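You operate a simulated robot arm through the tools that you are given. There is no shell and no other tool. Be economical: measure what you need, move in short steps, check, and stop when the job is done.

The job below is to be done with a simulated robot arm. You get a single attempt, and the scene is never put back.

Task
Dry the wet trainers with a paper twist in each.
Fine: when both are dry, take the paper out and leave it on the table.

The check looks at the end state, three seconds after you hand in, the way a careful person would. Anything else that was tipped, shoved, dropped, spilled or broken makes it a failure.

Robot
A 7-joint arm with a two-finger parallel gripper on a trunk, on a base that drives. Base frame: it is fixed to the floor where the robot stands at the start and does not move with it; the origin is under the middle of the robot, x ahead of it, y to its left, z up; the surface under the hand at the start is at about z = 880. Lengths are in mm, angles in rad, forces in N, time in s.
Its first joint turns from -2.897 to 2.897 rad. Places, roughly: teal ball (5x5x3 cm) [900, 0, 1100]; top of the care table [700, -100, 900]. Payload 3.43 kg.
The TCP is the grasp point between the finger pads, 30 mm short of the fingertips. In the tool frame z runs along the fingers and y along their closing line. The gripper opens to 94 mm. The fingers are 28 mm wide and 10 mm thick; the gripper's body (50 by 96 mm) begins 55 mm behind the TCP.
Orientation is that of the tool frame in the base frame, as a unit quaternion [w, x, y, z]. With the fingers straight down and closing along the base's y, the tool's x points along the base's -x, its y along +y and its z along -z.

Tools
- The arm moves only by the tool move_arm. Its argument "series" is text: rows parted by semicolons, each of 7 numbers parted by spaces: the shift along the tool's x, y, z in mm, then the turn, a rotation vector about the tool's x, y, z in rad, then the gripper command, from -1 (shut) to 1 (fully open), values between in proportion. In form: tx ty tz rx ry rz fingers; .... A call has 1 to 8 rows; each row is the pose to reach, as a shift and turn from the pose commanded when the call began, along the tool's axes at that moment. A row lasts 0.2 s, in which the tool goes at most 50 mm and 0.15 rad; a call with a longer step from one row to the next is refused whole, and so is a gripper value outside its range. A pose out of reach is approached as far as the arm can. The call stops where the force on the tool passes 40 N (or 10 N more than at its start, if that is more) or the arm is blocked; 0.2 s more then pass. The fingers move at their own pace (about 45 mm/s each) and stop on an object; they squeeze with about 40 N. The grip force told is the motor's: it shows also when the fingers shut on nothing. Time passes only in rows, and 0.2 s behind the last, so rows that repeat a pose let the fingers close. The reply holds the time, the measured pose of the TCP, the force on the tool along the base axes, the opening and the grip force, in the units named above and with some noise, with the torque about the TCP (base axes, N m) and any sound that the robot's microphone picked up.
- Cameras (640 x 400 px; columns grow to the right, rows downward): "scene" is now at [496.3, 195.6, 1099.9]; the picture's right is [-0.46, -0.89, 0.00], its down [-0.66, 0.35, -0.66] and it looks along [0.59, -0.31, -0.75] (base axes); focal length 214 px, centre (320, 200). "wrist" rides on the gripper at [76, 14, -103] in the tool frame; the picture's right is [-0.18, 0.98, 0.00], its down [-0.75, -0.14, -0.64] and it looks along [-0.63, -0.12, 0.77] (tool axes); focal length 243 px, centre (320, 200). There is no depth. A picture from a camera that has moved, and an enlarged one, comes with that camera's place and axes in the base frame and with its lens. The place of the scene camera against the robot may be out by one fixed shift of up to 25 mm in any direction.
- capture(camera): a new picture of that camera. The clock stands still meanwhile.
- move_column(by): slides the trunk up (or, below 0, down) by that many mm; the arm and the scene camera ride with it, the base frame stays. It gives what a move gives, with no picture.
- drive_base(legs): drives the robot by 1 to 6 legs, each [ahead, left, turn to the left] in mm, mm and rad, along the robot's own axes; the way and the turn of a leg run together, so that a leg with both is an arc; at most 1500 mm and 3.142 rad a leg. The arm and the cameras ride along, it lands a little off, and it stops where it bumps. It gives what a move gives.
- head_to(pan, tilt): turns the head with the scene camera to pan (to the left, within 1.798 rad either way) and tilt (down, from -0.506 to 1.204), counted from straight ahead of the robot. It gives what a move gives.
- enlarge(camera, box): a new picture of the part [left, top, right, bottom] of that camera's present view, enlarged. The clock stands still meanwhile.
- close_job(): hands the job in; it is judged then, once.

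Go step by step. Nothing tells you exact positions but the pictures and the camera data: compare them with the known pose of the tool, close in by small moves and look again before you grip or let go. The budget is 120 turns and 90 pictures, counting those below and the enlarged ones. Unless the task says otherwise, let go and move clear before handing in, and close with one line.

The tools are called by a JSON object that holds its "api" and its "payload". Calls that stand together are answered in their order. move_arm: Moves the arm, as the interface text tells. Its arguments: {"type":"object","properties":{"series":{"type":"string"}},"required":["series"]} The other tools are called the same way: move_column (by) slides the trunk up or down; drive_base (legs) drives the base; head_to (pan, tilt) turns the head that bears the scene camera; capture (camera) takes a picture; enlarge (camera, box) takes an enlarged picture of a part of a camera's view; close_job () hands the job in.

At the start:

```text
time_s: 0.0
ee_pos: [665.3, -260.1, 1238.7]
orientation: [-0.011, -0.002, 0.992, 0.126]
contact_force: [0.4, 0.8, -1.0]
moment: [-0.03, 0.02, -0.02]
gripper_width: 94.1
grip_force: 0.0
trunk travel left (down, up): [-225.0, 265.0]
robot x, y, heading: [4.2, 4.9, -0.001]
head pan, tilt: [-0.483, 0.845]
```

scene: 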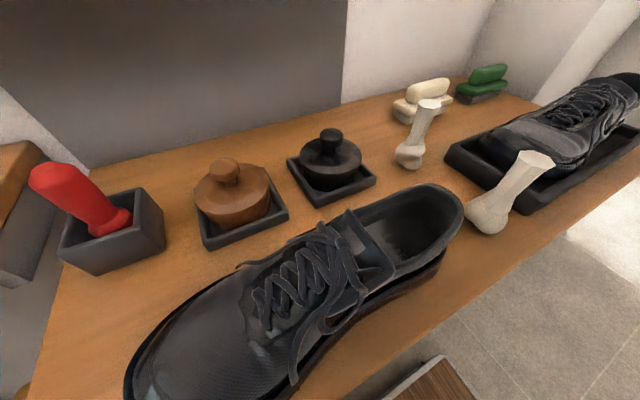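
wrist: 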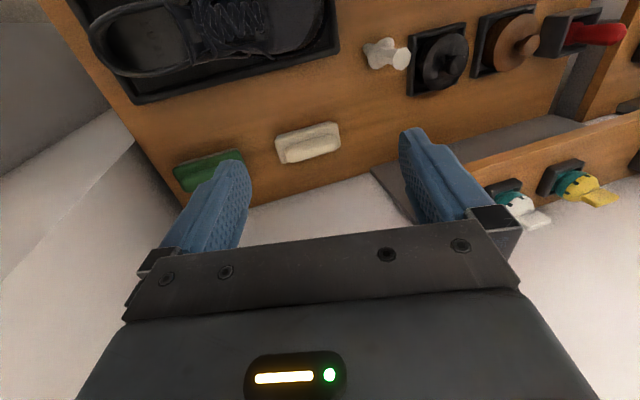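

I see two black trainers on the care table, with two white paper twists between them and some care tools. I'll look closer at the shoes and the rest of the scene first.

{"api": "enlarge", "payload": {"camera": "scene", "box": [380, 50, 640, 250]}}

{"api": "enlarge", "payload": {"camera": "wrist", "box": [60, 0, 640, 240]}}

{"api": "head_to", "payload": {"pan": -0.9, "tilt": 0.7}}

{"api": "capture", "payload": {"camera": "scene"}}

```text
2.00 times, centred on (510, 150) of scene
camera zoom: at [496.3, 195.6, 1099.9], right [-0.46, -0.89, 0.0], down [-0.66, 0.35, -0.66], along [0.59, -0.31, -0.75], focal length 429 px, centre (-60, 300)
```

zoom: 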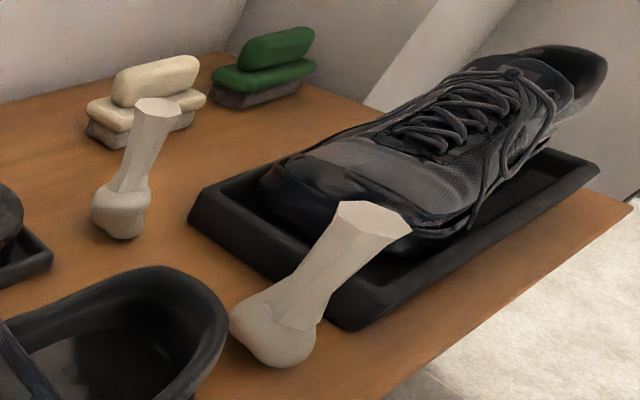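

```text
1.10 times, centred on (350, 120) of wrist
camera zoom: at [589.4, -272.4, 1344.3], right [0.18, 0.95, 0.24], down [0.77, -0.29, 0.57], along [0.61, 0.08, -0.79], focal length 268 px, centre (287, 288)
```

zoom: 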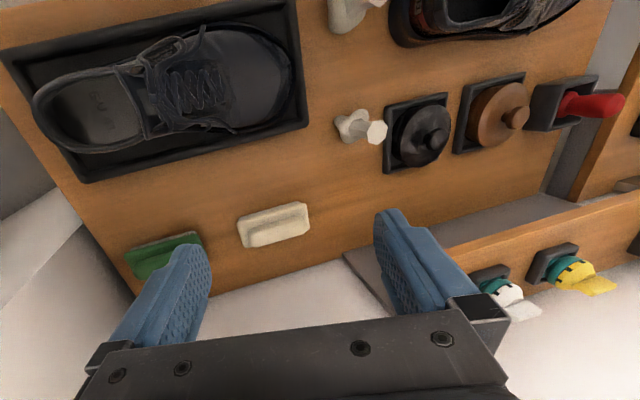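

```text
time_s: 0.9
ee_pos: [665.8, -260.4, 1240.3]
orientation: [-0.012, -0.002, 0.992, 0.127]
contact_force: [-0.9, -0.1, 0.1]
moment: [-0.01, 0.01, 0.04]
gripper_width: 94.1
grip_force: 0.1
trunk travel left (down, up): [-225.0, 265.0]
robot x, y, heading: [0.0, 2.5, 0.001]
head pan, tilt: [-0.901, 0.7]
```

```text
85 pictures are left
camera scene: at [479.7, 165.5, 1111.7], right [-0.78, -0.62, 0.0], down [-0.4, 0.5, -0.76], along [0.48, -0.6, -0.64], focal length 214 px, centre (320, 200)
```

scene: 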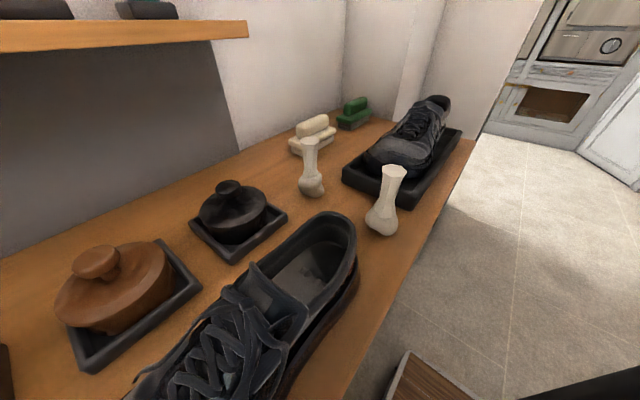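

The shoes are one on a tray and one on bare table. I'll look at the rest: left, the shelf, and the floor.

{"api": "head_to", "payload": {"pan": 0.3, "tilt": 0.6}}

{"api": "capture", "payload": {"camera": "scene"}}

{"api": "head_to", "payload": {"pan": -0.3, "tilt": 0.1}}

{"api": "capture", "payload": {"camera": "scene"}}

{"api": "head_to", "payload": {"pan": -0.6, "tilt": 1.1}}

{"api": "capture", "payload": {"camera": "scene"}}

```text
time_s: 2.3
ee_pos: [665.1, -261.3, 1239.8]
orientation: [-0.011, -0.002, 0.992, 0.127]
contact_force: [0.1, -0.6, 0.3]
moment: [-0.01, 0.0, 0.0]
gripper_width: 93.9
grip_force: 0.1
trunk travel left (down, up): [-225.0, 265.0]
robot x, y, heading: [-2.3, -2.2, 0.003]
head pan, tilt: [0.3, 0.6]
```

```text
84 pictures are left
camera scene: at [511.3, 258.1, 1120.3], right [0.29, -0.96, 0.0], down [-0.54, -0.17, -0.82], along [0.79, 0.24, -0.57], focal length 214 px, centre (320, 200)
```

scene: 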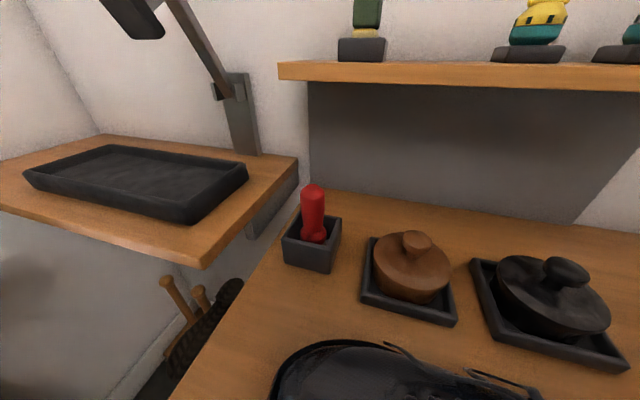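

```text
time_s: 3.3
ee_pos: [665.4, -261.1, 1240.7]
orientation: [-0.012, -0.002, 0.992, 0.127]
contact_force: [0.3, -0.1, 0.5]
moment: [0.02, -0.02, -0.01]
gripper_width: 93.9
grip_force: 0.1
trunk travel left (down, up): [-225.0, 265.0]
robot x, y, heading: [-1.6, 0.8, -0.004]
head pan, tilt: [-0.3, 0.099]
```

```text
83 pictures are left
camera scene: at [514.9, 204.9, 1166.4], right [-0.29, -0.96, 0.0], down [-0.1, 0.03, -0.99], along [0.95, -0.29, -0.1], focal length 214 px, centre (320, 200)
```

scene: 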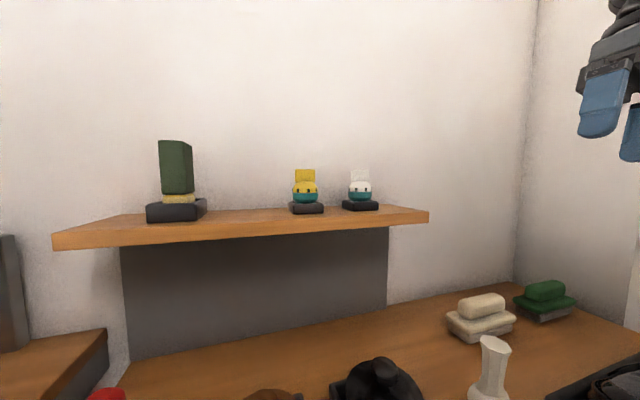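

```text
time_s: 4.5
ee_pos: [665.8, -261.1, 1240.1]
orientation: [-0.012, -0.002, 0.992, 0.127]
contact_force: [0.6, -0.2, 0.5]
moment: [0.02, -0.02, 0.01]
gripper_width: 94.0
grip_force: 0.1
trunk travel left (down, up): [-225.0, 265.0]
robot x, y, heading: [0.6, 2.5, 0.002]
head pan, tilt: [-0.6, 1.1]
```

```text
82 pictures are left
camera scene: at [479.0, 196.4, 1081.8], right [-0.56, -0.83, 0.0], down [-0.73, 0.5, -0.45], along [0.38, -0.26, -0.89], focal length 214 px, centre (320, 200)
```

scene: 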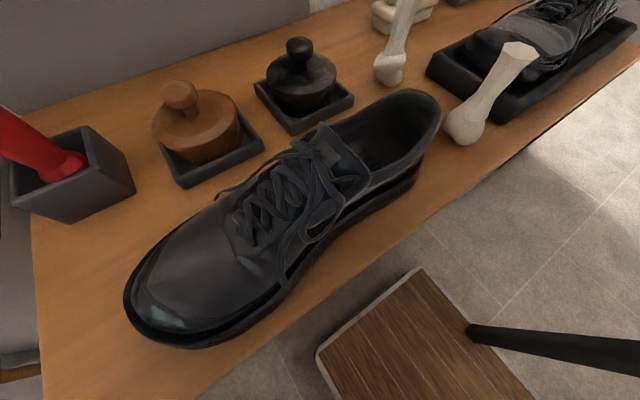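

There's a side table with a tray and a lamp-like arm on the left and a rack below it; I'll look further left and behind for other shoes or instruments.

{"api": "head_to", "payload": {"pan": 0.9, "tilt": 0.5}}

{"api": "capture", "payload": {"camera": "scene"}}

{"api": "head_to", "payload": {"pan": 1.7, "tilt": 0.5}}

{"api": "capture", "payload": {"camera": "scene"}}

{"api": "head_to", "payload": {"pan": -1.6, "tilt": 0.5}}

{"api": "capture", "payload": {"camera": "scene"}}

```text
time_s: 6.2
ee_pos: [665.3, -260.9, 1239.0]
orientation: [-0.011, -0.002, 0.992, 0.126]
contact_force: [-0.7, 1.0, -0.5]
moment: [-0.01, 0.0, 0.0]
gripper_width: 93.9
grip_force: 0.0
trunk travel left (down, up): [-225.0, 265.0]
robot x, y, heading: [4.1, -1.1, -0.002]
head pan, tilt: [0.901, 0.499]
```

```text
81 pictures are left
camera scene: at [483.5, 303.3, 1129.4], right [0.78, -0.62, 0.0], down [-0.3, -0.38, -0.88], along [0.55, 0.69, -0.48], focal length 214 px, centre (320, 200)
```

scene: 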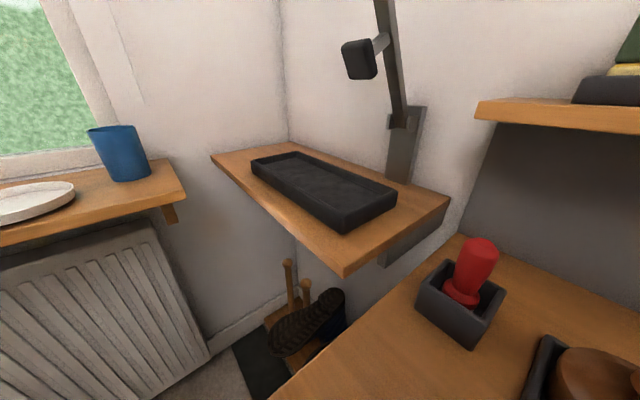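

```text
time_s: 7.3
ee_pos: [665.0, -261.1, 1239.5]
orientation: [-0.011, -0.002, 0.992, 0.127]
contact_force: [0.5, -0.4, 0.0]
moment: [0.01, 0.02, 0.02]
gripper_width: 94.1
grip_force: 0.2
trunk travel left (down, up): [-225.0, 265.0]
robot x, y, heading: [1.4, -0.9, 0.005]
head pan, tilt: [1.7, 0.499]
```

```text
80 pictures are left
camera scene: at [415.3, 322.3, 1129.4], right [0.99, 0.13, 0.0], down [0.06, -0.47, -0.88], along [-0.11, 0.87, -0.48], focal length 214 px, centre (320, 200)
```

scene: 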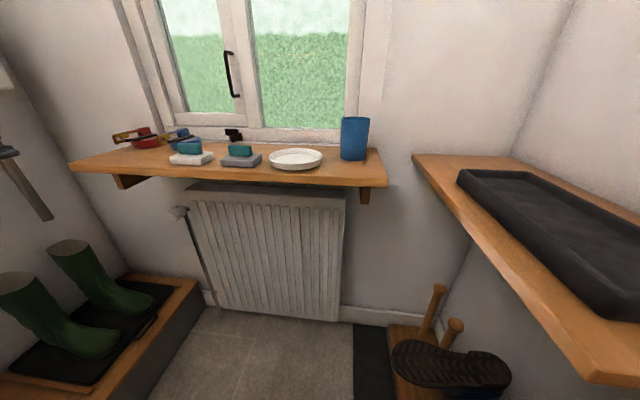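

```text
time_s: 10.1
ee_pos: [664.4, -260.3, 1238.9]
orientation: [-0.012, -0.001, 0.992, 0.127]
contact_force: [-1.2, -0.4, 0.0]
moment: [0.0, -0.03, -0.01]
gripper_width: 93.9
grip_force: 0.2
trunk travel left (down, up): [-225.0, 265.0]
robot x, y, heading: [-0.0, -1.6, -0.002]
head pan, tilt: [-1.6, 0.499]
```

```text
79 pictures are left
camera scene: at [424.2, 141.1, 1129.4], right [-1.0, 0.03, 0.0], down [0.01, 0.48, -0.88], along [-0.03, -0.88, -0.48], focal length 214 px, centre (320, 200)
```

scene: 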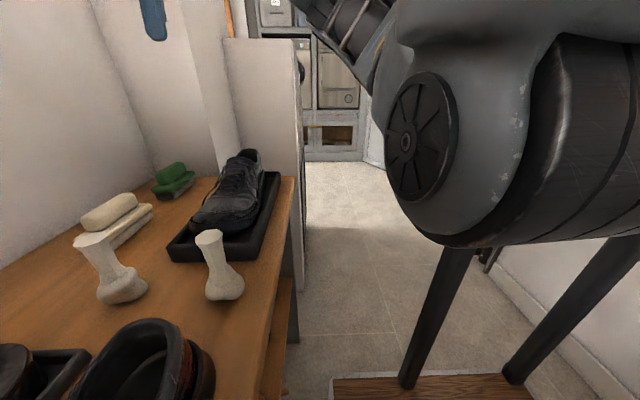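

The two trainers are the ones on the table; the twists stand upright on their bulbs at about [545,-55] and [668,-47]. Those are near the robot's inner reach, so I check what's around my base before backing up.

{"api": "head_to", "payload": {"pan": -0.9, "tilt": 1.2}}

{"api": "capture", "payload": {"camera": "scene"}}

{"api": "head_to", "payload": {"pan": 1.75, "tilt": 1.15}}

{"api": "capture", "payload": {"camera": "scene"}}

{"api": "head_to", "payload": {"pan": -1.78, "tilt": 1.1}}

{"api": "capture", "payload": {"camera": "scene"}}

```text
time_s: 11.2
ee_pos: [665.4, -260.7, 1239.3]
orientation: [-0.012, -0.002, 0.992, 0.127]
contact_force: [-0.5, 0.7, 0.4]
moment: [-0.01, -0.02, 0.02]
gripper_width: 93.9
grip_force: 0.0
trunk travel left (down, up): [-225.0, 265.0]
robot x, y, heading: [0.5, -1.4, 0.001]
head pan, tilt: [-0.901, 1.201]
```

```text
78 pictures are left
camera scene: at [461.6, 188.2, 1075.8], right [-0.78, -0.62, 0.0], down [-0.58, 0.73, -0.36], along [0.23, -0.28, -0.93], focal length 214 px, centre (320, 200)
```

scene: 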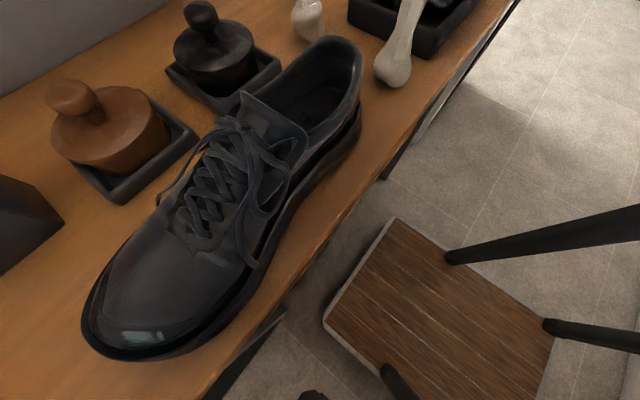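

```text
time_s: 13.5
ee_pos: [664.6, -261.1, 1240.6]
orientation: [-0.012, -0.003, 0.992, 0.127]
contact_force: [-0.6, -0.5, 0.2]
moment: [0.0, -0.01, 0.01]
gripper_width: 94.1
grip_force: 0.0
trunk travel left (down, up): [-225.0, 265.0]
robot x, y, heading: [2.2, -4.8, 0.003]
head pan, tilt: [1.751, 1.15]
```

```text
77 pictures are left
camera scene: at [416.3, 290.7, 1078.6], right [0.98, 0.18, 0.0], down [0.16, -0.9, -0.41], along [-0.07, 0.4, -0.91], focal length 214 px, centre (320, 200)
```

scene: 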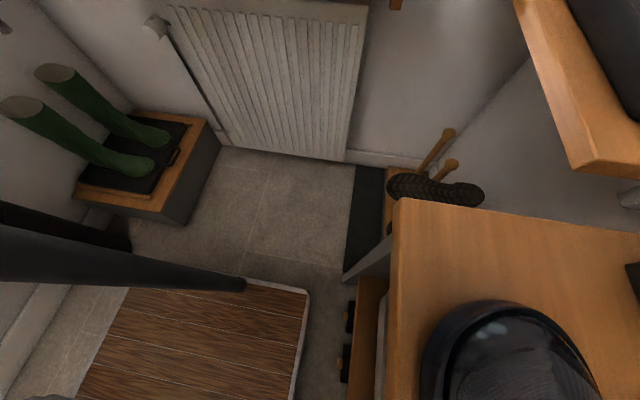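

```text
time_s: 16.5
ee_pos: [665.3, -260.8, 1239.4]
orientation: [-0.012, -0.002, 0.992, 0.128]
contact_force: [-0.1, -0.1, 0.2]
moment: [-0.05, -0.02, 0.0]
gripper_width: 94.2
grip_force: 0.1
trunk travel left (down, up): [-225.0, 265.0]
robot x, y, heading: [0.9, 2.2, -0.001]
head pan, tilt: [-1.78, 1.1]
```

```text
76 pictures are left
camera scene: at [413.8, 170.3, 1081.7], right [-0.98, 0.21, 0.0], down [0.18, 0.87, -0.45], along [-0.09, -0.44, -0.89], focal length 214 px, centre (320, 200)
```

scene: 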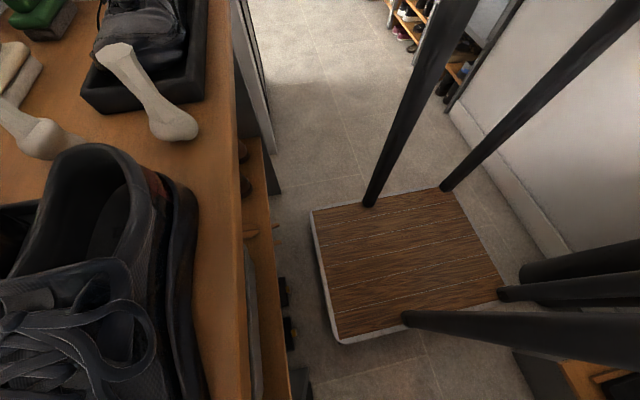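

The wooden platform with posts is my own base, with free floor behind. I'll back up 120 mm so the near twist comes into tool-down reach, then look with both cameras.

{"api": "drive_base", "payload": {"legs": [[-120, 0, 0]]}}

{"api": "head_to", "payload": {"pan": -0.6, "tilt": 0.8}}

{"api": "capture", "payload": {"camera": "scene"}}

{"api": "capture", "payload": {"camera": "wrist"}}

```text
time_s: 17.7
ee_pos: [542.8, -260.0, 1239.6]
orientation: [-0.012, -0.002, 0.992, 0.126]
contact_force: [-1.5, -0.9, -0.4]
moment: [0.0, -0.02, -0.01]
gripper_width: 94.3
grip_force: 0.0
trunk travel left (down, up): [-225.0, 265.0]
robot x, y, heading: [-121.6, 0.5, 0.002]
head pan, tilt: [-1.78, 1.1]
```

```text
time_s: 19.1
ee_pos: [544.1, -260.3, 1239.9]
orientation: [-0.012, -0.002, 0.992, 0.127]
contact_force: [0.5, 0.2, -0.4]
moment: [0.01, -0.04, -0.01]
gripper_width: 93.9
grip_force: 0.1
trunk travel left (down, up): [-225.0, 265.0]
robot x, y, heading: [-122.9, -2.8, 0.004]
head pan, tilt: [-0.6, 0.799]
```

```text
75 pictures are left
camera scene: at [372.3, 186.5, 1103.5], right [-0.57, -0.82, 0.0], down [-0.59, 0.41, -0.7], along [0.57, -0.39, -0.72], focal length 214 px, centre (320, 200)
```

scene: 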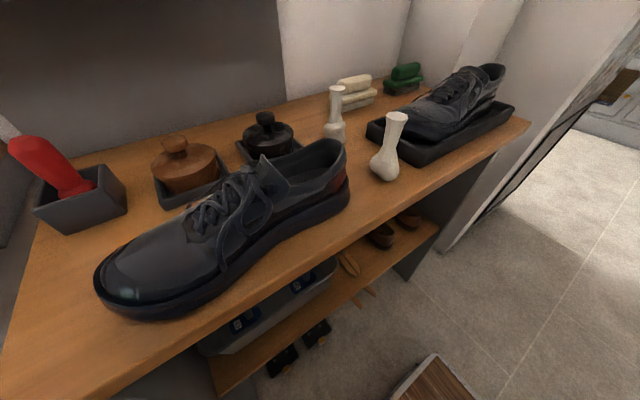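

```text
74 pictures are left
camera wrist: at [468.4, -272.9, 1343.6], right [0.18, 0.95, 0.24], down [0.77, -0.29, 0.57], along [0.61, 0.08, -0.79], focal length 243 px, centre (320, 200)
```

wrist: 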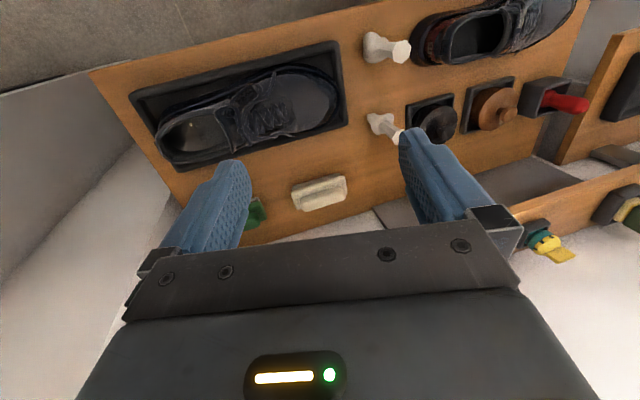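

Wrist-camera triangulation puts the near twist (A) at about [531,-82], the far one (B) at [665,-79], right shoe opening near [574,-389], left opening near [545,66]. I straighten the tool and move above A for a closer look.

{"api": "move_arm", "payload": {"series": "1.5 23 30 0.042 -0.004 0 1; 3 46 60 0.084 -0.008 0 1; 4.5 69 90 0.126 -0.011 0 1; 6 92 120 0.168 -0.015 0 1; 7.5 115 150 0.21 -0.018 0 1; 9 137 180 0.253 -0.022 0 1; 9 137 180 0.253 -0.022 0 1"}}

{"api": "capture", "payload": {"camera": "wrist"}}

{"api": "capture", "payload": {"camera": "scene"}}

```text
time_s: 20.7
ee_pos: [531.3, -81.7, 1100.9]
orientation: [0.0, -0.003, 1.0, 0.0]
contact_force: [-0.5, 0.4, 0.6]
moment: [0.03, 0.0, 0.0]
gripper_width: 93.9
grip_force: 0.0
trunk travel left (down, up): [-225.0, 265.0]
robot x, y, heading: [-122.4, -0.6, -0.003]
head pan, tilt: [-0.6, 0.799]
```

```text
73 pictures are left
camera wrist: at [453.1, -67.1, 1203.1], right [0.18, 0.98, 0.0], down [0.75, -0.14, 0.64], along [0.63, -0.11, -0.77], focal length 243 px, centre (320, 200)
```

wrist: 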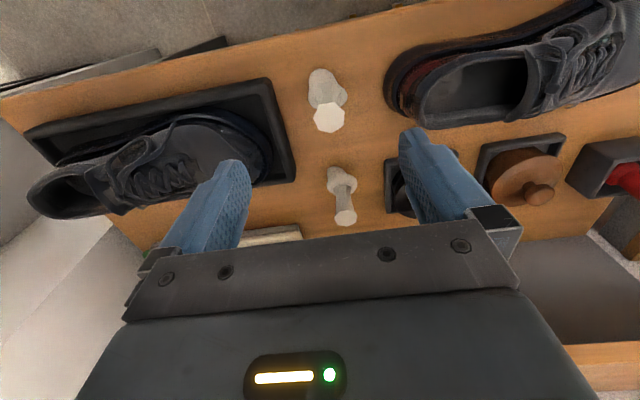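

```text
72 pictures are left
camera scene: at [372.3, 186.6, 1103.5], right [-0.56, -0.83, 0.0], down [-0.59, 0.4, -0.7], along [0.58, -0.39, -0.72], focal length 214 px, centre (320, 200)
```

scene: 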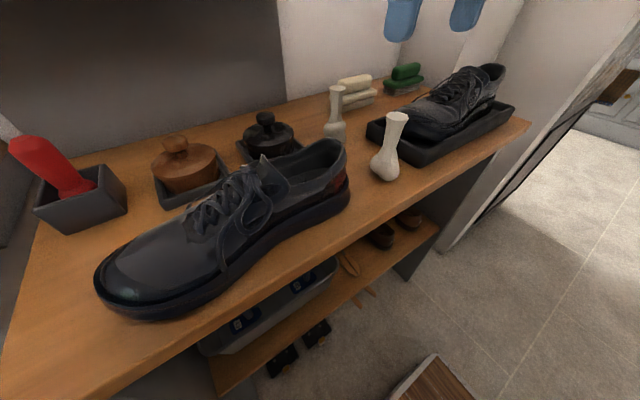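

A stands at about [537,-71], top around z 977; B at [673,-73]. I narrow the fingers to ~60 mm to clear the shoe heel and tray, and descend to just above A to check.

{"api": "move_arm", "payload": {"series": "-3 5 30 0 0 0 0.28; -6 10.5 60 0 0 0 0.28; -6 10.5 85 0 0 0 0.28; -6 10.5 85 0 0 0 0.28"}}

{"api": "capture", "payload": {"camera": "wrist"}}

{"api": "enlarge", "payload": {"camera": "scene", "box": [280, 40, 540, 200]}}

```text
time_s: 21.7
ee_pos: [535.4, -71.9, 1014.1]
orientation: [-0.001, -0.003, 1.0, 0.0]
contact_force: [0.5, -0.2, -0.3]
moment: [-0.02, -0.01, 0.03]
gripper_width: 60.2
grip_force: 0.1
trunk travel left (down, up): [-225.0, 265.0]
robot x, y, heading: [-116.5, 0.1, -0.004]
head pan, tilt: [-0.6, 0.799]
```

```text
71 pictures are left
camera wrist: at [457.7, -57.7, 1116.9], right [0.18, 0.98, 0.0], down [0.76, -0.14, 0.64], along [0.63, -0.11, -0.77], focal length 243 px, centre (320, 200)
```

wrist: 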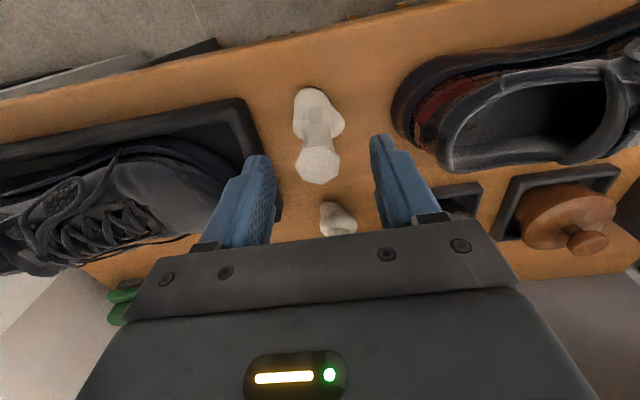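

```text
2.46 times, centred on (410, 120) of scene
camera zoom: at [372.3, 186.6, 1103.5], right [-0.56, -0.83, 0.0], down [-0.59, 0.4, -0.7], along [0.58, -0.39, -0.72], focal length 528 px, centre (98, 397)
```

zoom: 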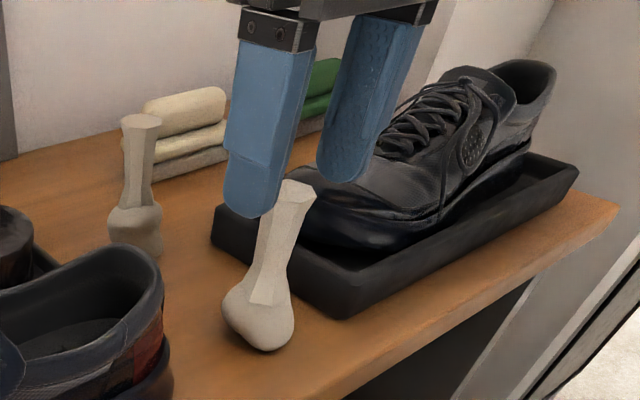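

A is well centred between the fingers. I lower to TCP z≈951 (fingertips just above the bulb) and close.

{"api": "move_arm", "payload": {"series": "-3 0 32 0 0 0 0.28; -3 0 63 0 0 0 0.28; -3 0 63 0 0 0 -1; -3 0 63 0 0 0 -1; -3 0 63 0 0 0 -1; -3 0 63 0 0 0 -1"}}

{"api": "enlarge", "payload": {"camera": "scene", "box": [280, 40, 540, 200]}}

```text
time_s: 23.1
ee_pos: [540.1, -71.6, 954.4]
orientation: [0.0, -0.003, 1.0, 0.001]
contact_force: [-0.7, -0.4, 1.1]
moment: [-0.05, 0.0, 0.0]
gripper_width: 37.9
grip_force: 40.1
trunk travel left (down, up): [-225.0, 265.0]
robot x, y, heading: [-119.3, -0.6, -0.003]
head pan, tilt: [-0.6, 0.799]
```

```text
2.46 times, centred on (410, 120) of scene
camera zoom: at [372.3, 186.6, 1103.5], right [-0.56, -0.83, 0.0], down [-0.59, 0.4, -0.7], along [0.58, -0.39, -0.72], focal length 528 px, centre (98, 397)
```

zoom: 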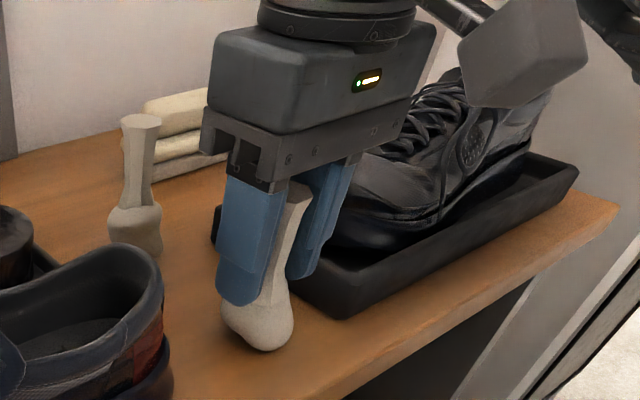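

Gripped (38 mm between pads). I lift it 150 mm and check that it came along.

{"api": "move_arm", "payload": {"series": "0 0 -40 0 0 0 -1; 0 0 -80 0 0 0 -1; 0 0 -120 0 0 0 -1; 0 0 -160 0 0 0 -1"}}

{"api": "capture", "payload": {"camera": "scene"}}

{"api": "capture", "payload": {"camera": "wrist"}}

```text
time_s: 24.1
ee_pos: [539.9, -71.4, 1111.6]
orientation: [0.0, -0.003, 1.0, 0.001]
contact_force: [0.7, 0.4, -0.1]
moment: [-0.04, 0.04, 0.0]
gripper_width: 37.6
grip_force: 39.9
trunk travel left (down, up): [-225.0, 265.0]
robot x, y, heading: [-121.9, 1.3, -0.006]
head pan, tilt: [-0.6, 0.799]
```

```text
68 pictures are left
camera scene: at [372.5, 186.5, 1103.3], right [-0.56, -0.83, 0.0], down [-0.59, 0.41, -0.7], along [0.58, -0.39, -0.72], focal length 214 px, centre (320, 200)
```

scene: 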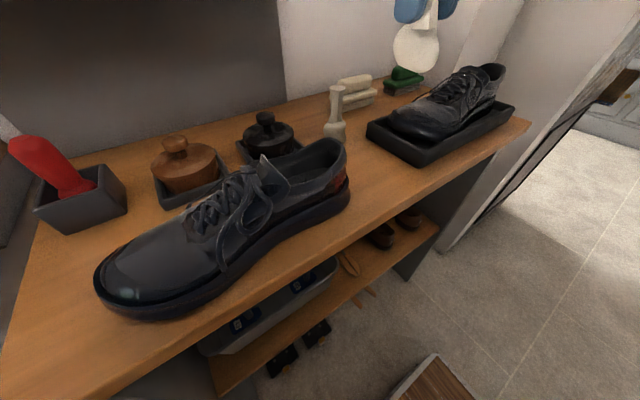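

```text
67 pictures are left
camera wrist: at [460.9, -57.1, 1214.9], right [0.18, 0.98, 0.0], down [0.76, -0.14, 0.64], along [0.63, -0.11, -0.77], focal length 243 px, centre (320, 200)
```

wrist: 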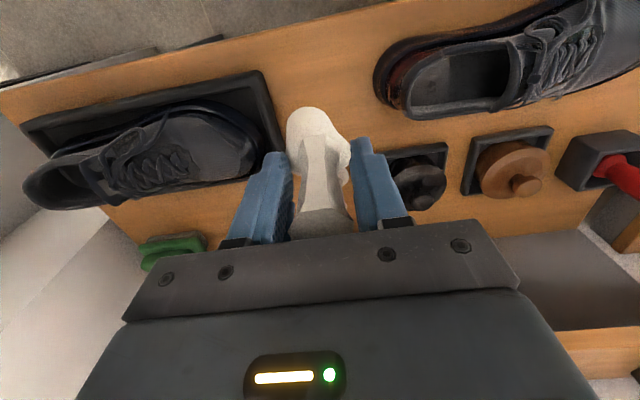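

A is held upright. The left collar is centred about [547,66] at z≈963, roughly 108 by 50 mm. I move over it and view.

{"api": "move_arm", "payload": {"series": "-2 40 0 0 0 0 -1; -4 80 0 0 0 0 -1; -7 120 0 0 0 0 -1; -7 137 15 0 0 0 -1; -7 137 40 0 0 0 -1; -7 137 40 0 0 0 -1"}}

{"api": "head_to", "payload": {"pan": -0.4, "tilt": 0.9}}

{"api": "capture", "payload": {"camera": "scene"}}

{"api": "capture", "payload": {"camera": "wrist"}}

```text
time_s: 25.5
ee_pos: [544.9, 65.3, 1070.9]
orientation: [-0.001, -0.003, 1.0, 0.001]
contact_force: [0.2, -0.1, -0.8]
moment: [0.03, 0.01, 0.0]
gripper_width: 37.7
grip_force: 40.1
trunk travel left (down, up): [-225.0, 265.0]
robot x, y, heading: [-124.6, 0.3, 0.003]
head pan, tilt: [-0.6, 0.799]
```

```text
time_s: 26.2
ee_pos: [544.7, 65.6, 1071.2]
orientation: [0.0, -0.002, 1.0, 0.001]
contact_force: [-0.4, -0.8, -0.7]
moment: [0.01, 0.05, -0.01]
gripper_width: 37.4
grip_force: 39.7
trunk travel left (down, up): [-225.0, 265.0]
robot x, y, heading: [-119.8, -2.2, -0.001]
head pan, tilt: [-0.4, 0.901]
```

```text
66 pictures are left
camera scene: at [375.4, 202.7, 1095.6], right [-0.39, -0.92, 0.0], down [-0.72, 0.31, -0.62], along [0.57, -0.24, -0.78], focal length 214 px, centre (320, 200)
```

scene: 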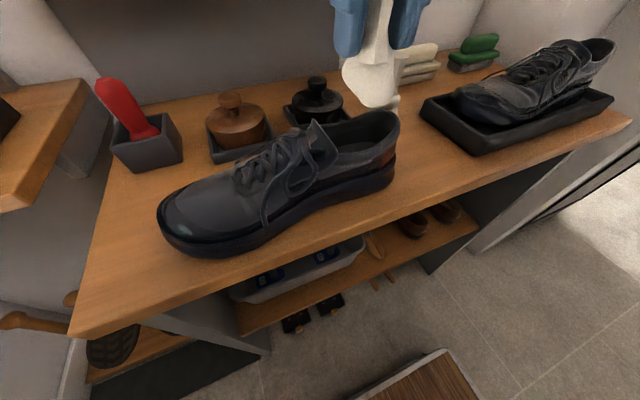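

```text
65 pictures are left
camera wrist: at [467.0, 78.8, 1173.1], right [0.18, 0.98, 0.0], down [0.76, -0.14, 0.64], along [0.63, -0.11, -0.77], focal length 243 px, centre (320, 200)
```

wrist: 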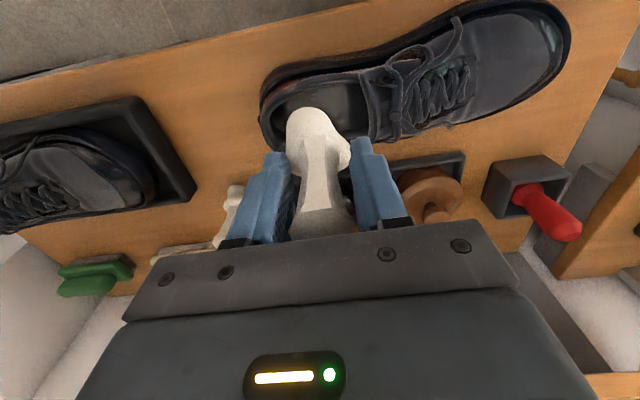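

I zoom in on the wrist view to see collar edges against the bulb.

{"api": "enlarge", "payload": {"camera": "wrist", "box": [230, 50, 430, 175]}}

```text
3.20 times, centred on (330, 112) of wrist
camera zoom: at [467.0, 78.8, 1173.1], right [0.18, 0.98, 0.0], down [0.76, -0.14, 0.64], along [0.63, -0.11, -0.77], focal length 776 px, centre (288, 480)
```

zoom: 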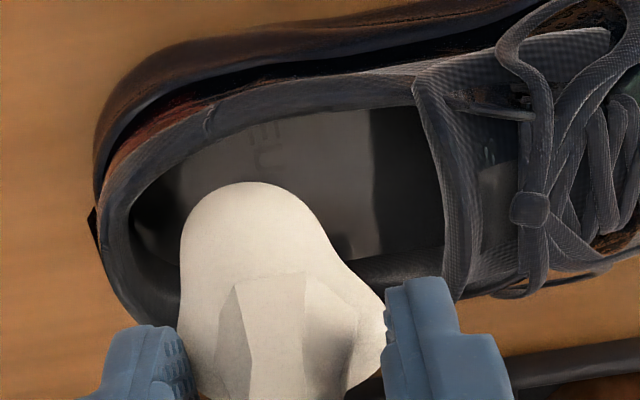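

Opening at the rim measures about 43–48 mm wide around x≈545, and the bulb is about 46 mm. I lower carefully in small steps and watch the force.

{"api": "move_arm", "payload": {"series": "-3 0 15 0 0 0 -1; -3 0 30 0 0 0 -1; -3 0 36 0 0 0 -1; -3 0 42 0 0 0 -1; -3 0 42 0 0 0 -1"}}

{"api": "capture", "payload": {"camera": "wrist"}}

{"api": "enlarge", "payload": {"camera": "scene", "box": [240, 40, 480, 200]}}

```text
time_s: 27.4
ee_pos: [550.5, 66.1, 1032.8]
orientation: [0.003, -0.002, 1.0, 0.002]
contact_force: [3.3, -0.7, 19.8]
moment: [-0.13, 0.11, 0.01]
gripper_width: 37.8
grip_force: 39.8
trunk travel left (down, up): [-225.0, 265.0]
robot x, y, heading: [-122.1, -2.0, 0.002]
head pan, tilt: [-0.4, 0.901]
stopped in row 5: the force on the tool passed its limit at 41 N (the readings are from after the stop); the commanded pose is now the measured one
```

```text
63 pictures are left
camera wrist: at [471.3, 79.2, 1134.1], right [0.18, 0.98, 0.0], down [0.75, -0.14, 0.65], along [0.64, -0.11, -0.76], focal length 243 px, centre (320, 200)
```

wrist: 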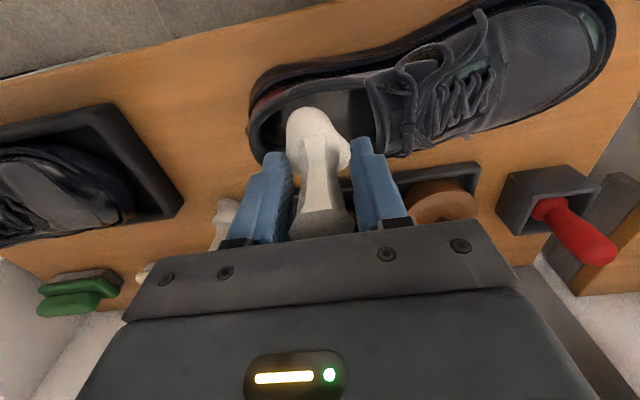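

```text
2.50 times, centred on (360, 120) of scene
camera zoom: at [375.1, 202.8, 1095.6], right [-0.39, -0.92, 0.0], down [-0.72, 0.3, -0.62], along [0.57, -0.24, -0.78], focal length 536 px, centre (220, 400)
```

zoom: 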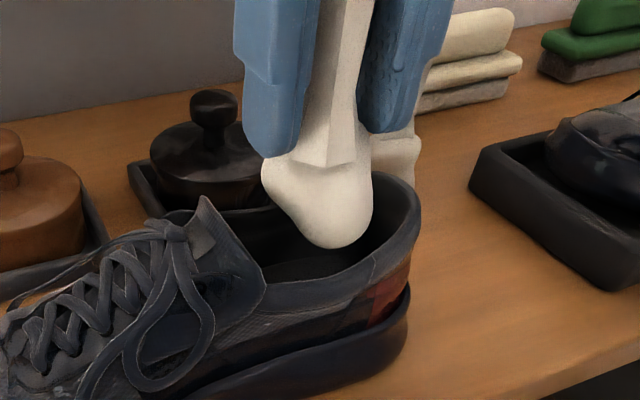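

Contact at bulb bottom z≈959, pushing the tool slightly to +x. I zoom in to see where it touches.

{"api": "enlarge", "payload": {"camera": "wrist", "box": [230, 50, 430, 175]}}

```text
3.20 times, centred on (330, 112) of wrist
camera zoom: at [471.3, 79.2, 1134.1], right [0.18, 0.98, 0.0], down [0.75, -0.14, 0.65], along [0.64, -0.11, -0.76], focal length 776 px, centre (288, 480)
```

zoom: 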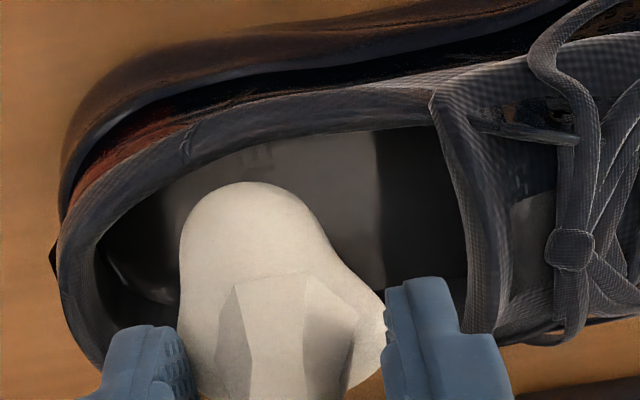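

The torque says the bulb touches on the near (robot) side of the rim, about 17 mm short of the tool axis. I back off, shift 6 mm away from the robot and try again gently.

{"api": "move_arm", "payload": {"series": "0 0 -8 0 0 0 -1; -5 0 -8 0 0 0 -1; -5 0 0 0 0 0 -1; -5 0 4 0 0 0 -1; -5 0 8 0 0 0 -1; -5 0 12 0 0 0 -1; -5 0 16 0 0 0 -1"}}

{"api": "enlarge", "payload": {"camera": "scene", "box": [240, 40, 480, 200]}}

```text
time_s: 29.0
ee_pos: [554.8, 66.0, 1016.5]
orientation: [0.001, -0.003, 1.0, 0.002]
contact_force: [-0.8, 0.9, 0.6]
moment: [0.0, 0.1, -0.01]
gripper_width: 37.7
grip_force: 40.2
trunk travel left (down, up): [-225.0, 265.0]
robot x, y, heading: [-120.2, -3.7, -0.003]
head pan, tilt: [-0.4, 0.901]
```

```text
2.50 times, centred on (360, 120) of scene
camera zoom: at [375.3, 202.8, 1095.6], right [-0.39, -0.92, 0.0], down [-0.72, 0.3, -0.62], along [0.57, -0.24, -0.78], focal length 536 px, centre (220, 400)
```

zoom: 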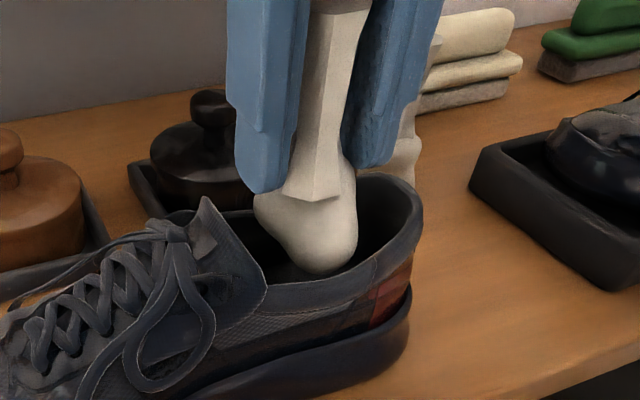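

It went in without force. I continue down.

{"api": "move_arm", "payload": {"series": "0 0 7 0 0 0 -1; 0 0 14 0 0 0 -1; 0 0 21 0 0 0 -1; 0 0 28 0 0 0 -1; 0 0 35 0 0 0 -1; 0 0 40 0 0 0 -1"}}

{"api": "enlarge", "payload": {"camera": "scene", "box": [240, 40, 480, 200]}}

```text
time_s: 30.3
ee_pos: [554.1, 66.2, 985.1]
orientation: [0.005, -0.003, 1.0, 0.003]
contact_force: [-11.7, 0.4, 27.0]
moment: [-0.4, 0.18, -0.07]
gripper_width: 37.7
grip_force: 40.3
trunk travel left (down, up): [-225.0, 265.0]
robot x, y, heading: [-118.0, 4.2, 0.006]
head pan, tilt: [-0.4, 0.901]
stopped in row 6: the force on the tool passed its limit at 48 N (the readings are from after the stop); the commanded pose is now the measured one
```

```text
2.50 times, centred on (360, 120) of scene
camera zoom: at [374.4, 202.9, 1096.3], right [-0.39, -0.92, 0.0], down [-0.72, 0.3, -0.62], along [0.57, -0.24, -0.78], focal length 536 px, centre (220, 400)
```

zoom: 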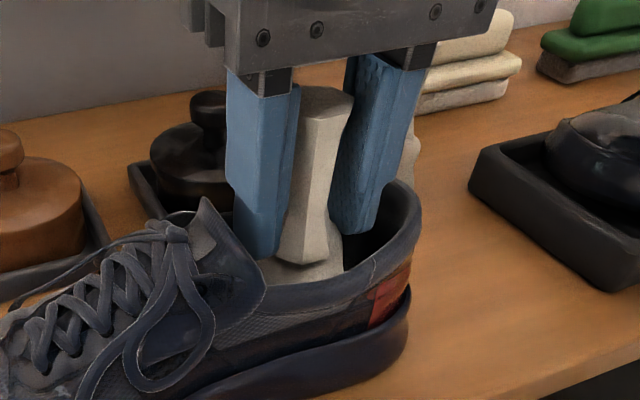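

The bulb is resting inside at about z 911 — likely the insole. I relieve the pressure, open slightly, and lift out.

{"api": "move_arm", "payload": {"series": "0 0 -2 0 0 0 -1; 0 0 -2 0 0 0 0.1; 0 0 -2 0 0 0 0.1; 0 0 -2 0 0 0 0.1"}}

{"api": "enlarge", "payload": {"camera": "scene", "box": [240, 40, 480, 200]}}

{"api": "enlarge", "payload": {"camera": "wrist", "box": [200, 30, 440, 180]}}

```text
time_s: 31.3
ee_pos: [555.8, 66.9, 984.0]
orientation: [0.004, -0.002, 1.0, 0.002]
contact_force: [0.6, -0.6, 0.9]
moment: [-0.01, 0.0, 0.04]
gripper_width: 51.8
grip_force: 0.0
trunk travel left (down, up): [-225.0, 265.0]
robot x, y, heading: [-121.8, 2.3, 0.003]
head pan, tilt: [-0.4, 0.901]
```

```text
2.50 times, centred on (360, 120) of scene
camera zoom: at [375.4, 202.8, 1095.5], right [-0.39, -0.92, 0.0], down [-0.72, 0.3, -0.62], along [0.57, -0.24, -0.78], focal length 536 px, centre (220, 400)
```

zoom: 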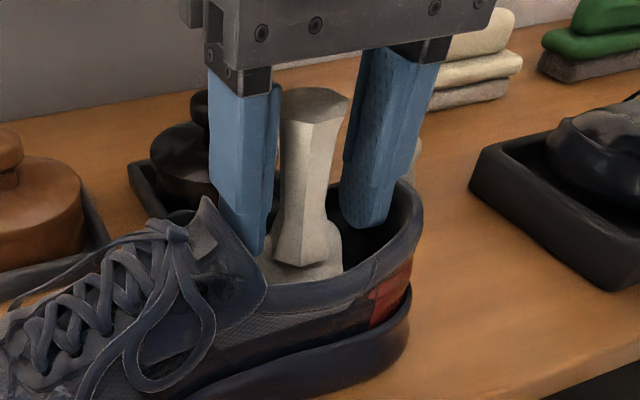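

```text
2.67 times, centred on (320, 105) of wrist
camera zoom: at [477.0, 79.7, 1085.8], right [0.18, 0.98, 0.01], down [0.75, -0.14, 0.65], along [0.64, -0.11, -0.76], focal length 647 px, centre (320, 453)
```

zoom: 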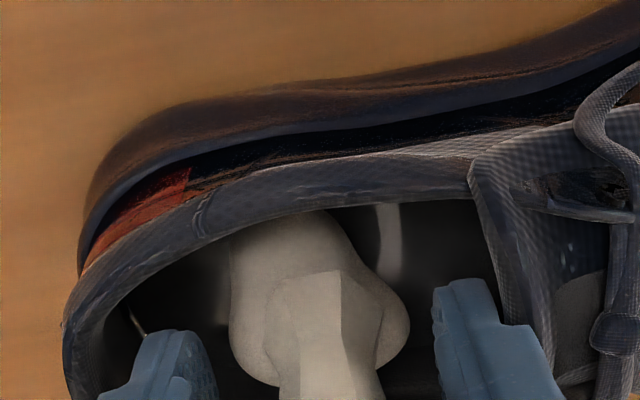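

A settled in the left trainer. I retract straight up and then move over twist B at about [673,-73].

{"api": "move_arm", "payload": {"series": "0 0 -30 0 0 0 0.1; 0 0 -65 0 0 0 0.1; 0 0 -100 0 0 0 0.1; 0 0 -130 0 0 0 0.28; -30 -37 -130 0 0 0 0.28; -60 -74 -130 0 0 0 0.28; -90 -111 -130 0 0 0 0.28; -117 -140 -115 0 0 0 0.28"}}

{"api": "capture", "payload": {"camera": "wrist"}}

{"api": "capture", "payload": {"camera": "scene"}}

```text
time_s: 33.1
ee_pos: [671.0, -75.2, 1100.9]
orientation: [0.004, -0.001, 1.0, 0.002]
contact_force: [-0.1, -0.2, -0.2]
moment: [0.0, 0.0, -0.02]
gripper_width: 60.2
grip_force: 0.0
trunk travel left (down, up): [-225.0, 265.0]
robot x, y, heading: [-118.7, -0.5, 0.002]
head pan, tilt: [-0.4, 0.901]
```

```text
56 pictures are left
camera wrist: at [592.2, -61.2, 1202.7], right [0.18, 0.98, 0.01], down [0.75, -0.14, 0.65], along [0.64, -0.11, -0.76], focal length 243 px, centre (320, 200)
```

wrist: 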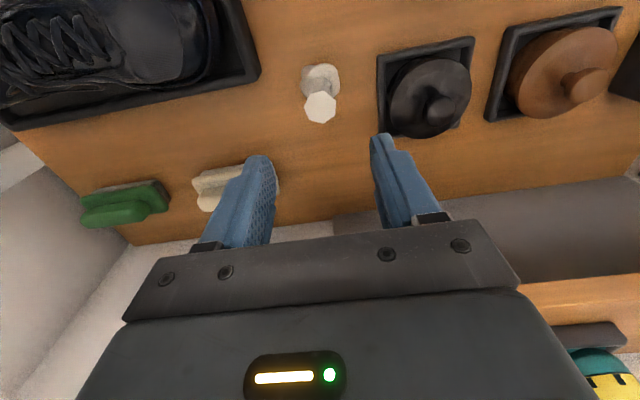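

```text
55 pictures are left
camera scene: at [375.1, 203.1, 1095.6], right [-0.39, -0.92, 0.0], down [-0.72, 0.3, -0.62], along [0.57, -0.24, -0.78], focal length 214 px, centre (320, 200)
```

scene: 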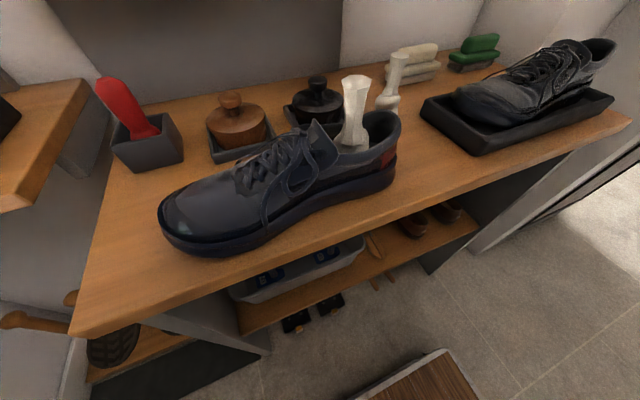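

B is right under the gripper. I descend to z≈953 and grip.

{"api": "move_arm", "payload": {"series": "0 1 45 0 0 0 0.28; 0 1 90 0 0 0 0.28; 0 1 120 0 0 0 0.28; 0 1 147 0 0 0 0.28; 0 1 147 0 0 0 -1; 0 1 147 0 0 0 -1; 0 1 147 0 0 0 -1; 0 1 147 0 0 0 -1"}}

{"api": "move_arm", "payload": {"series": "0 0 -40 0 0 0 -1; 0 0 -80 0 0 0 -1; 0 0 -120 0 0 0 -1; 0 0 -160 0 0 0 -1"}}

{"api": "capture", "payload": {"camera": "wrist"}}

```text
time_s: 34.9
ee_pos: [672.2, -73.0, 950.4]
orientation: [0.004, -0.002, 1.0, 0.003]
contact_force: [-0.3, -0.3, 0.0]
moment: [0.0, 0.0, 0.0]
gripper_width: 37.4
grip_force: 40.1
trunk travel left (down, up): [-225.0, 265.0]
robot x, y, heading: [-119.7, -1.3, -0.0]
head pan, tilt: [-0.4, 0.901]
```

```text
time_s: 35.9
ee_pos: [671.7, -73.2, 1112.7]
orientation: [0.004, -0.001, 1.0, 0.003]
contact_force: [0.7, -0.5, -0.3]
moment: [0.02, -0.01, -0.03]
gripper_width: 37.4
grip_force: 38.8
trunk travel left (down, up): [-225.0, 265.0]
robot x, y, heading: [-122.8, 3.5, -0.002]
head pan, tilt: [-0.4, 0.901]
```

```text
54 pictures are left
camera wrist: at [592.5, -59.0, 1213.9], right [0.18, 0.98, 0.01], down [0.75, -0.14, 0.65], along [0.64, -0.11, -0.76], focal length 243 px, centre (320, 200)
```

wrist: 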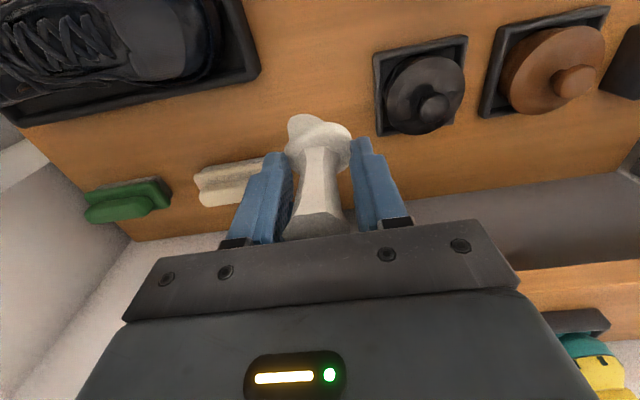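

B is held. I carry it above the right trainer's collar.

{"api": "move_arm", "payload": {"series": "13 -45 0 0 0 0 -1; 26 -90 0 0 0 0 -1; 39 -135 0 0 0 0 -1; 52 -180 0 0 0 0 -1; 65 -225 0 0 0 0 -1; 78 -270 0 0 0 0 -1; 92 -312 0 0 0 0 -1; 92 -312 0 0 0 0 -1"}}

{"api": "head_to", "payload": {"pan": -0.75, "tilt": 0.6}}

{"api": "capture", "payload": {"camera": "wrist"}}

{"api": "capture", "payload": {"camera": "scene"}}

```text
time_s: 37.7
ee_pos: [580.3, -385.2, 1111.3]
orientation: [0.003, -0.001, 1.0, 0.003]
contact_force: [-0.3, -0.9, 1.0]
moment: [-0.03, 0.0, 0.0]
gripper_width: 37.6
grip_force: 39.9
trunk travel left (down, up): [-225.0, 265.0]
robot x, y, heading: [-119.7, 0.6, -0.002]
head pan, tilt: [-0.4, 0.901]
```

```text
time_s: 38.5
ee_pos: [579.0, -384.3, 1110.4]
orientation: [0.003, -0.002, 1.0, 0.003]
contact_force: [-1.1, -0.1, -0.3]
moment: [0.01, 0.02, -0.03]
gripper_width: 37.8
grip_force: 39.8
trunk travel left (down, up): [-225.0, 265.0]
robot x, y, heading: [-122.7, -4.0, 0.001]
head pan, tilt: [-0.75, 0.6]
```

```text
53 pictures are left
camera wrist: at [500.5, -371.2, 1212.8], right [0.18, 0.98, 0.01], down [0.75, -0.14, 0.65], along [0.64, -0.11, -0.76], focal length 243 px, centre (320, 200)
```

wrist: 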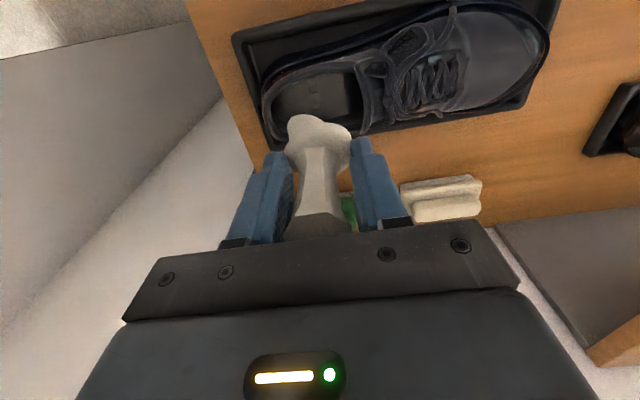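

```text
52 pictures are left
camera scene: at [370.4, 171.9, 1120.3], right [-0.68, -0.73, 0.0], down [-0.41, 0.39, -0.82], along [0.6, -0.56, -0.57], focal length 214 px, centre (320, 200)
```

scene: 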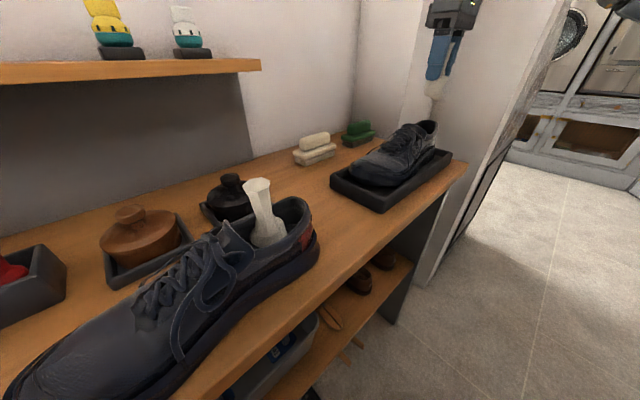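

{"api": "enlarge", "payload": {"camera": "wrist", "box": [230, 40, 430, 165]}}

```text
3.20 times, centred on (330, 102) of wrist
camera zoom: at [500.5, -371.2, 1212.8], right [0.18, 0.98, 0.01], down [0.75, -0.14, 0.65], along [0.64, -0.11, -0.76], focal length 776 px, centre (288, 512)
```

zoom: 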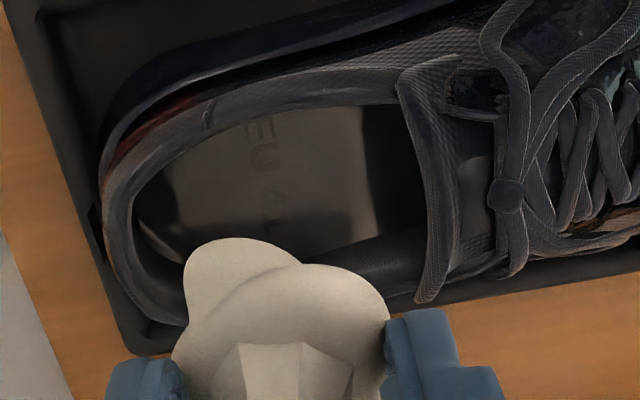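

The right opening is centred near x≈578, y≈-390 at its rim; the left one accepted the bulb at about +9 mm from my visual centre, so I aim for [587,-386]. I lower to just into the rim.

{"api": "move_arm", "payload": {"series": "-8 -1 30 0 0 0 -1; -8 -1 60 0 0 0 -1; -8 -1 70 0 0 0 -1; -8 -1 76 0 0 0 -1; -8 -1 82 0 0 0 -1; -8 -1 88 0 0 0 -1; -8 -1 94 0 0 0 -1"}}

{"api": "enlarge", "payload": {"camera": "scene", "box": [310, 60, 510, 210]}}

{"api": "enlarge", "payload": {"camera": "wrist", "box": [230, 40, 430, 165]}}

```text
time_s: 40.1
ee_pos: [589.4, -386.1, 1016.4]
orientation: [0.004, -0.002, 1.0, 0.003]
contact_force: [-2.2, 0.2, 0.8]
moment: [-0.01, 0.09, 0.01]
gripper_width: 37.5
grip_force: 40.2
trunk travel left (down, up): [-225.0, 265.0]
robot x, y, heading: [-124.3, -2.5, -0.001]
head pan, tilt: [-0.75, 0.6]
```

```text
2.67 times, centred on (410, 135) of scene
camera zoom: at [370.3, 171.9, 1120.4], right [-0.68, -0.73, 0.0], down [-0.41, 0.39, -0.83], along [0.6, -0.56, -0.56], focal length 572 px, centre (80, 373)
```

zoom: 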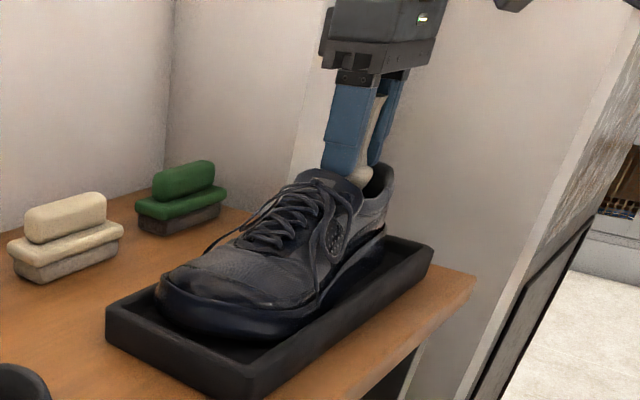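

```text
3.20 times, centred on (330, 102) of wrist
camera zoom: at [510.1, -372.4, 1117.7], right [0.18, 0.98, 0.01], down [0.75, -0.14, 0.65], along [0.64, -0.11, -0.76], focal length 776 px, centre (288, 512)
```

zoom: 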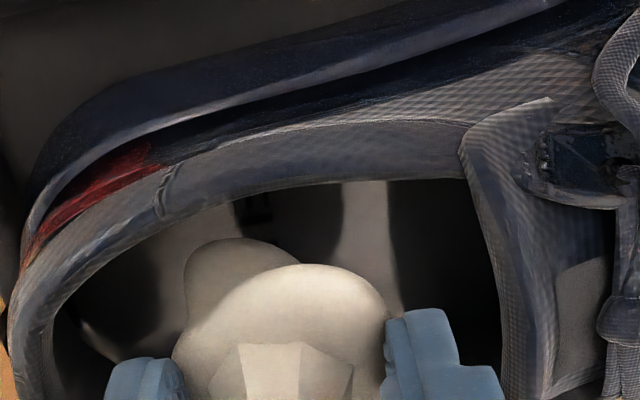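

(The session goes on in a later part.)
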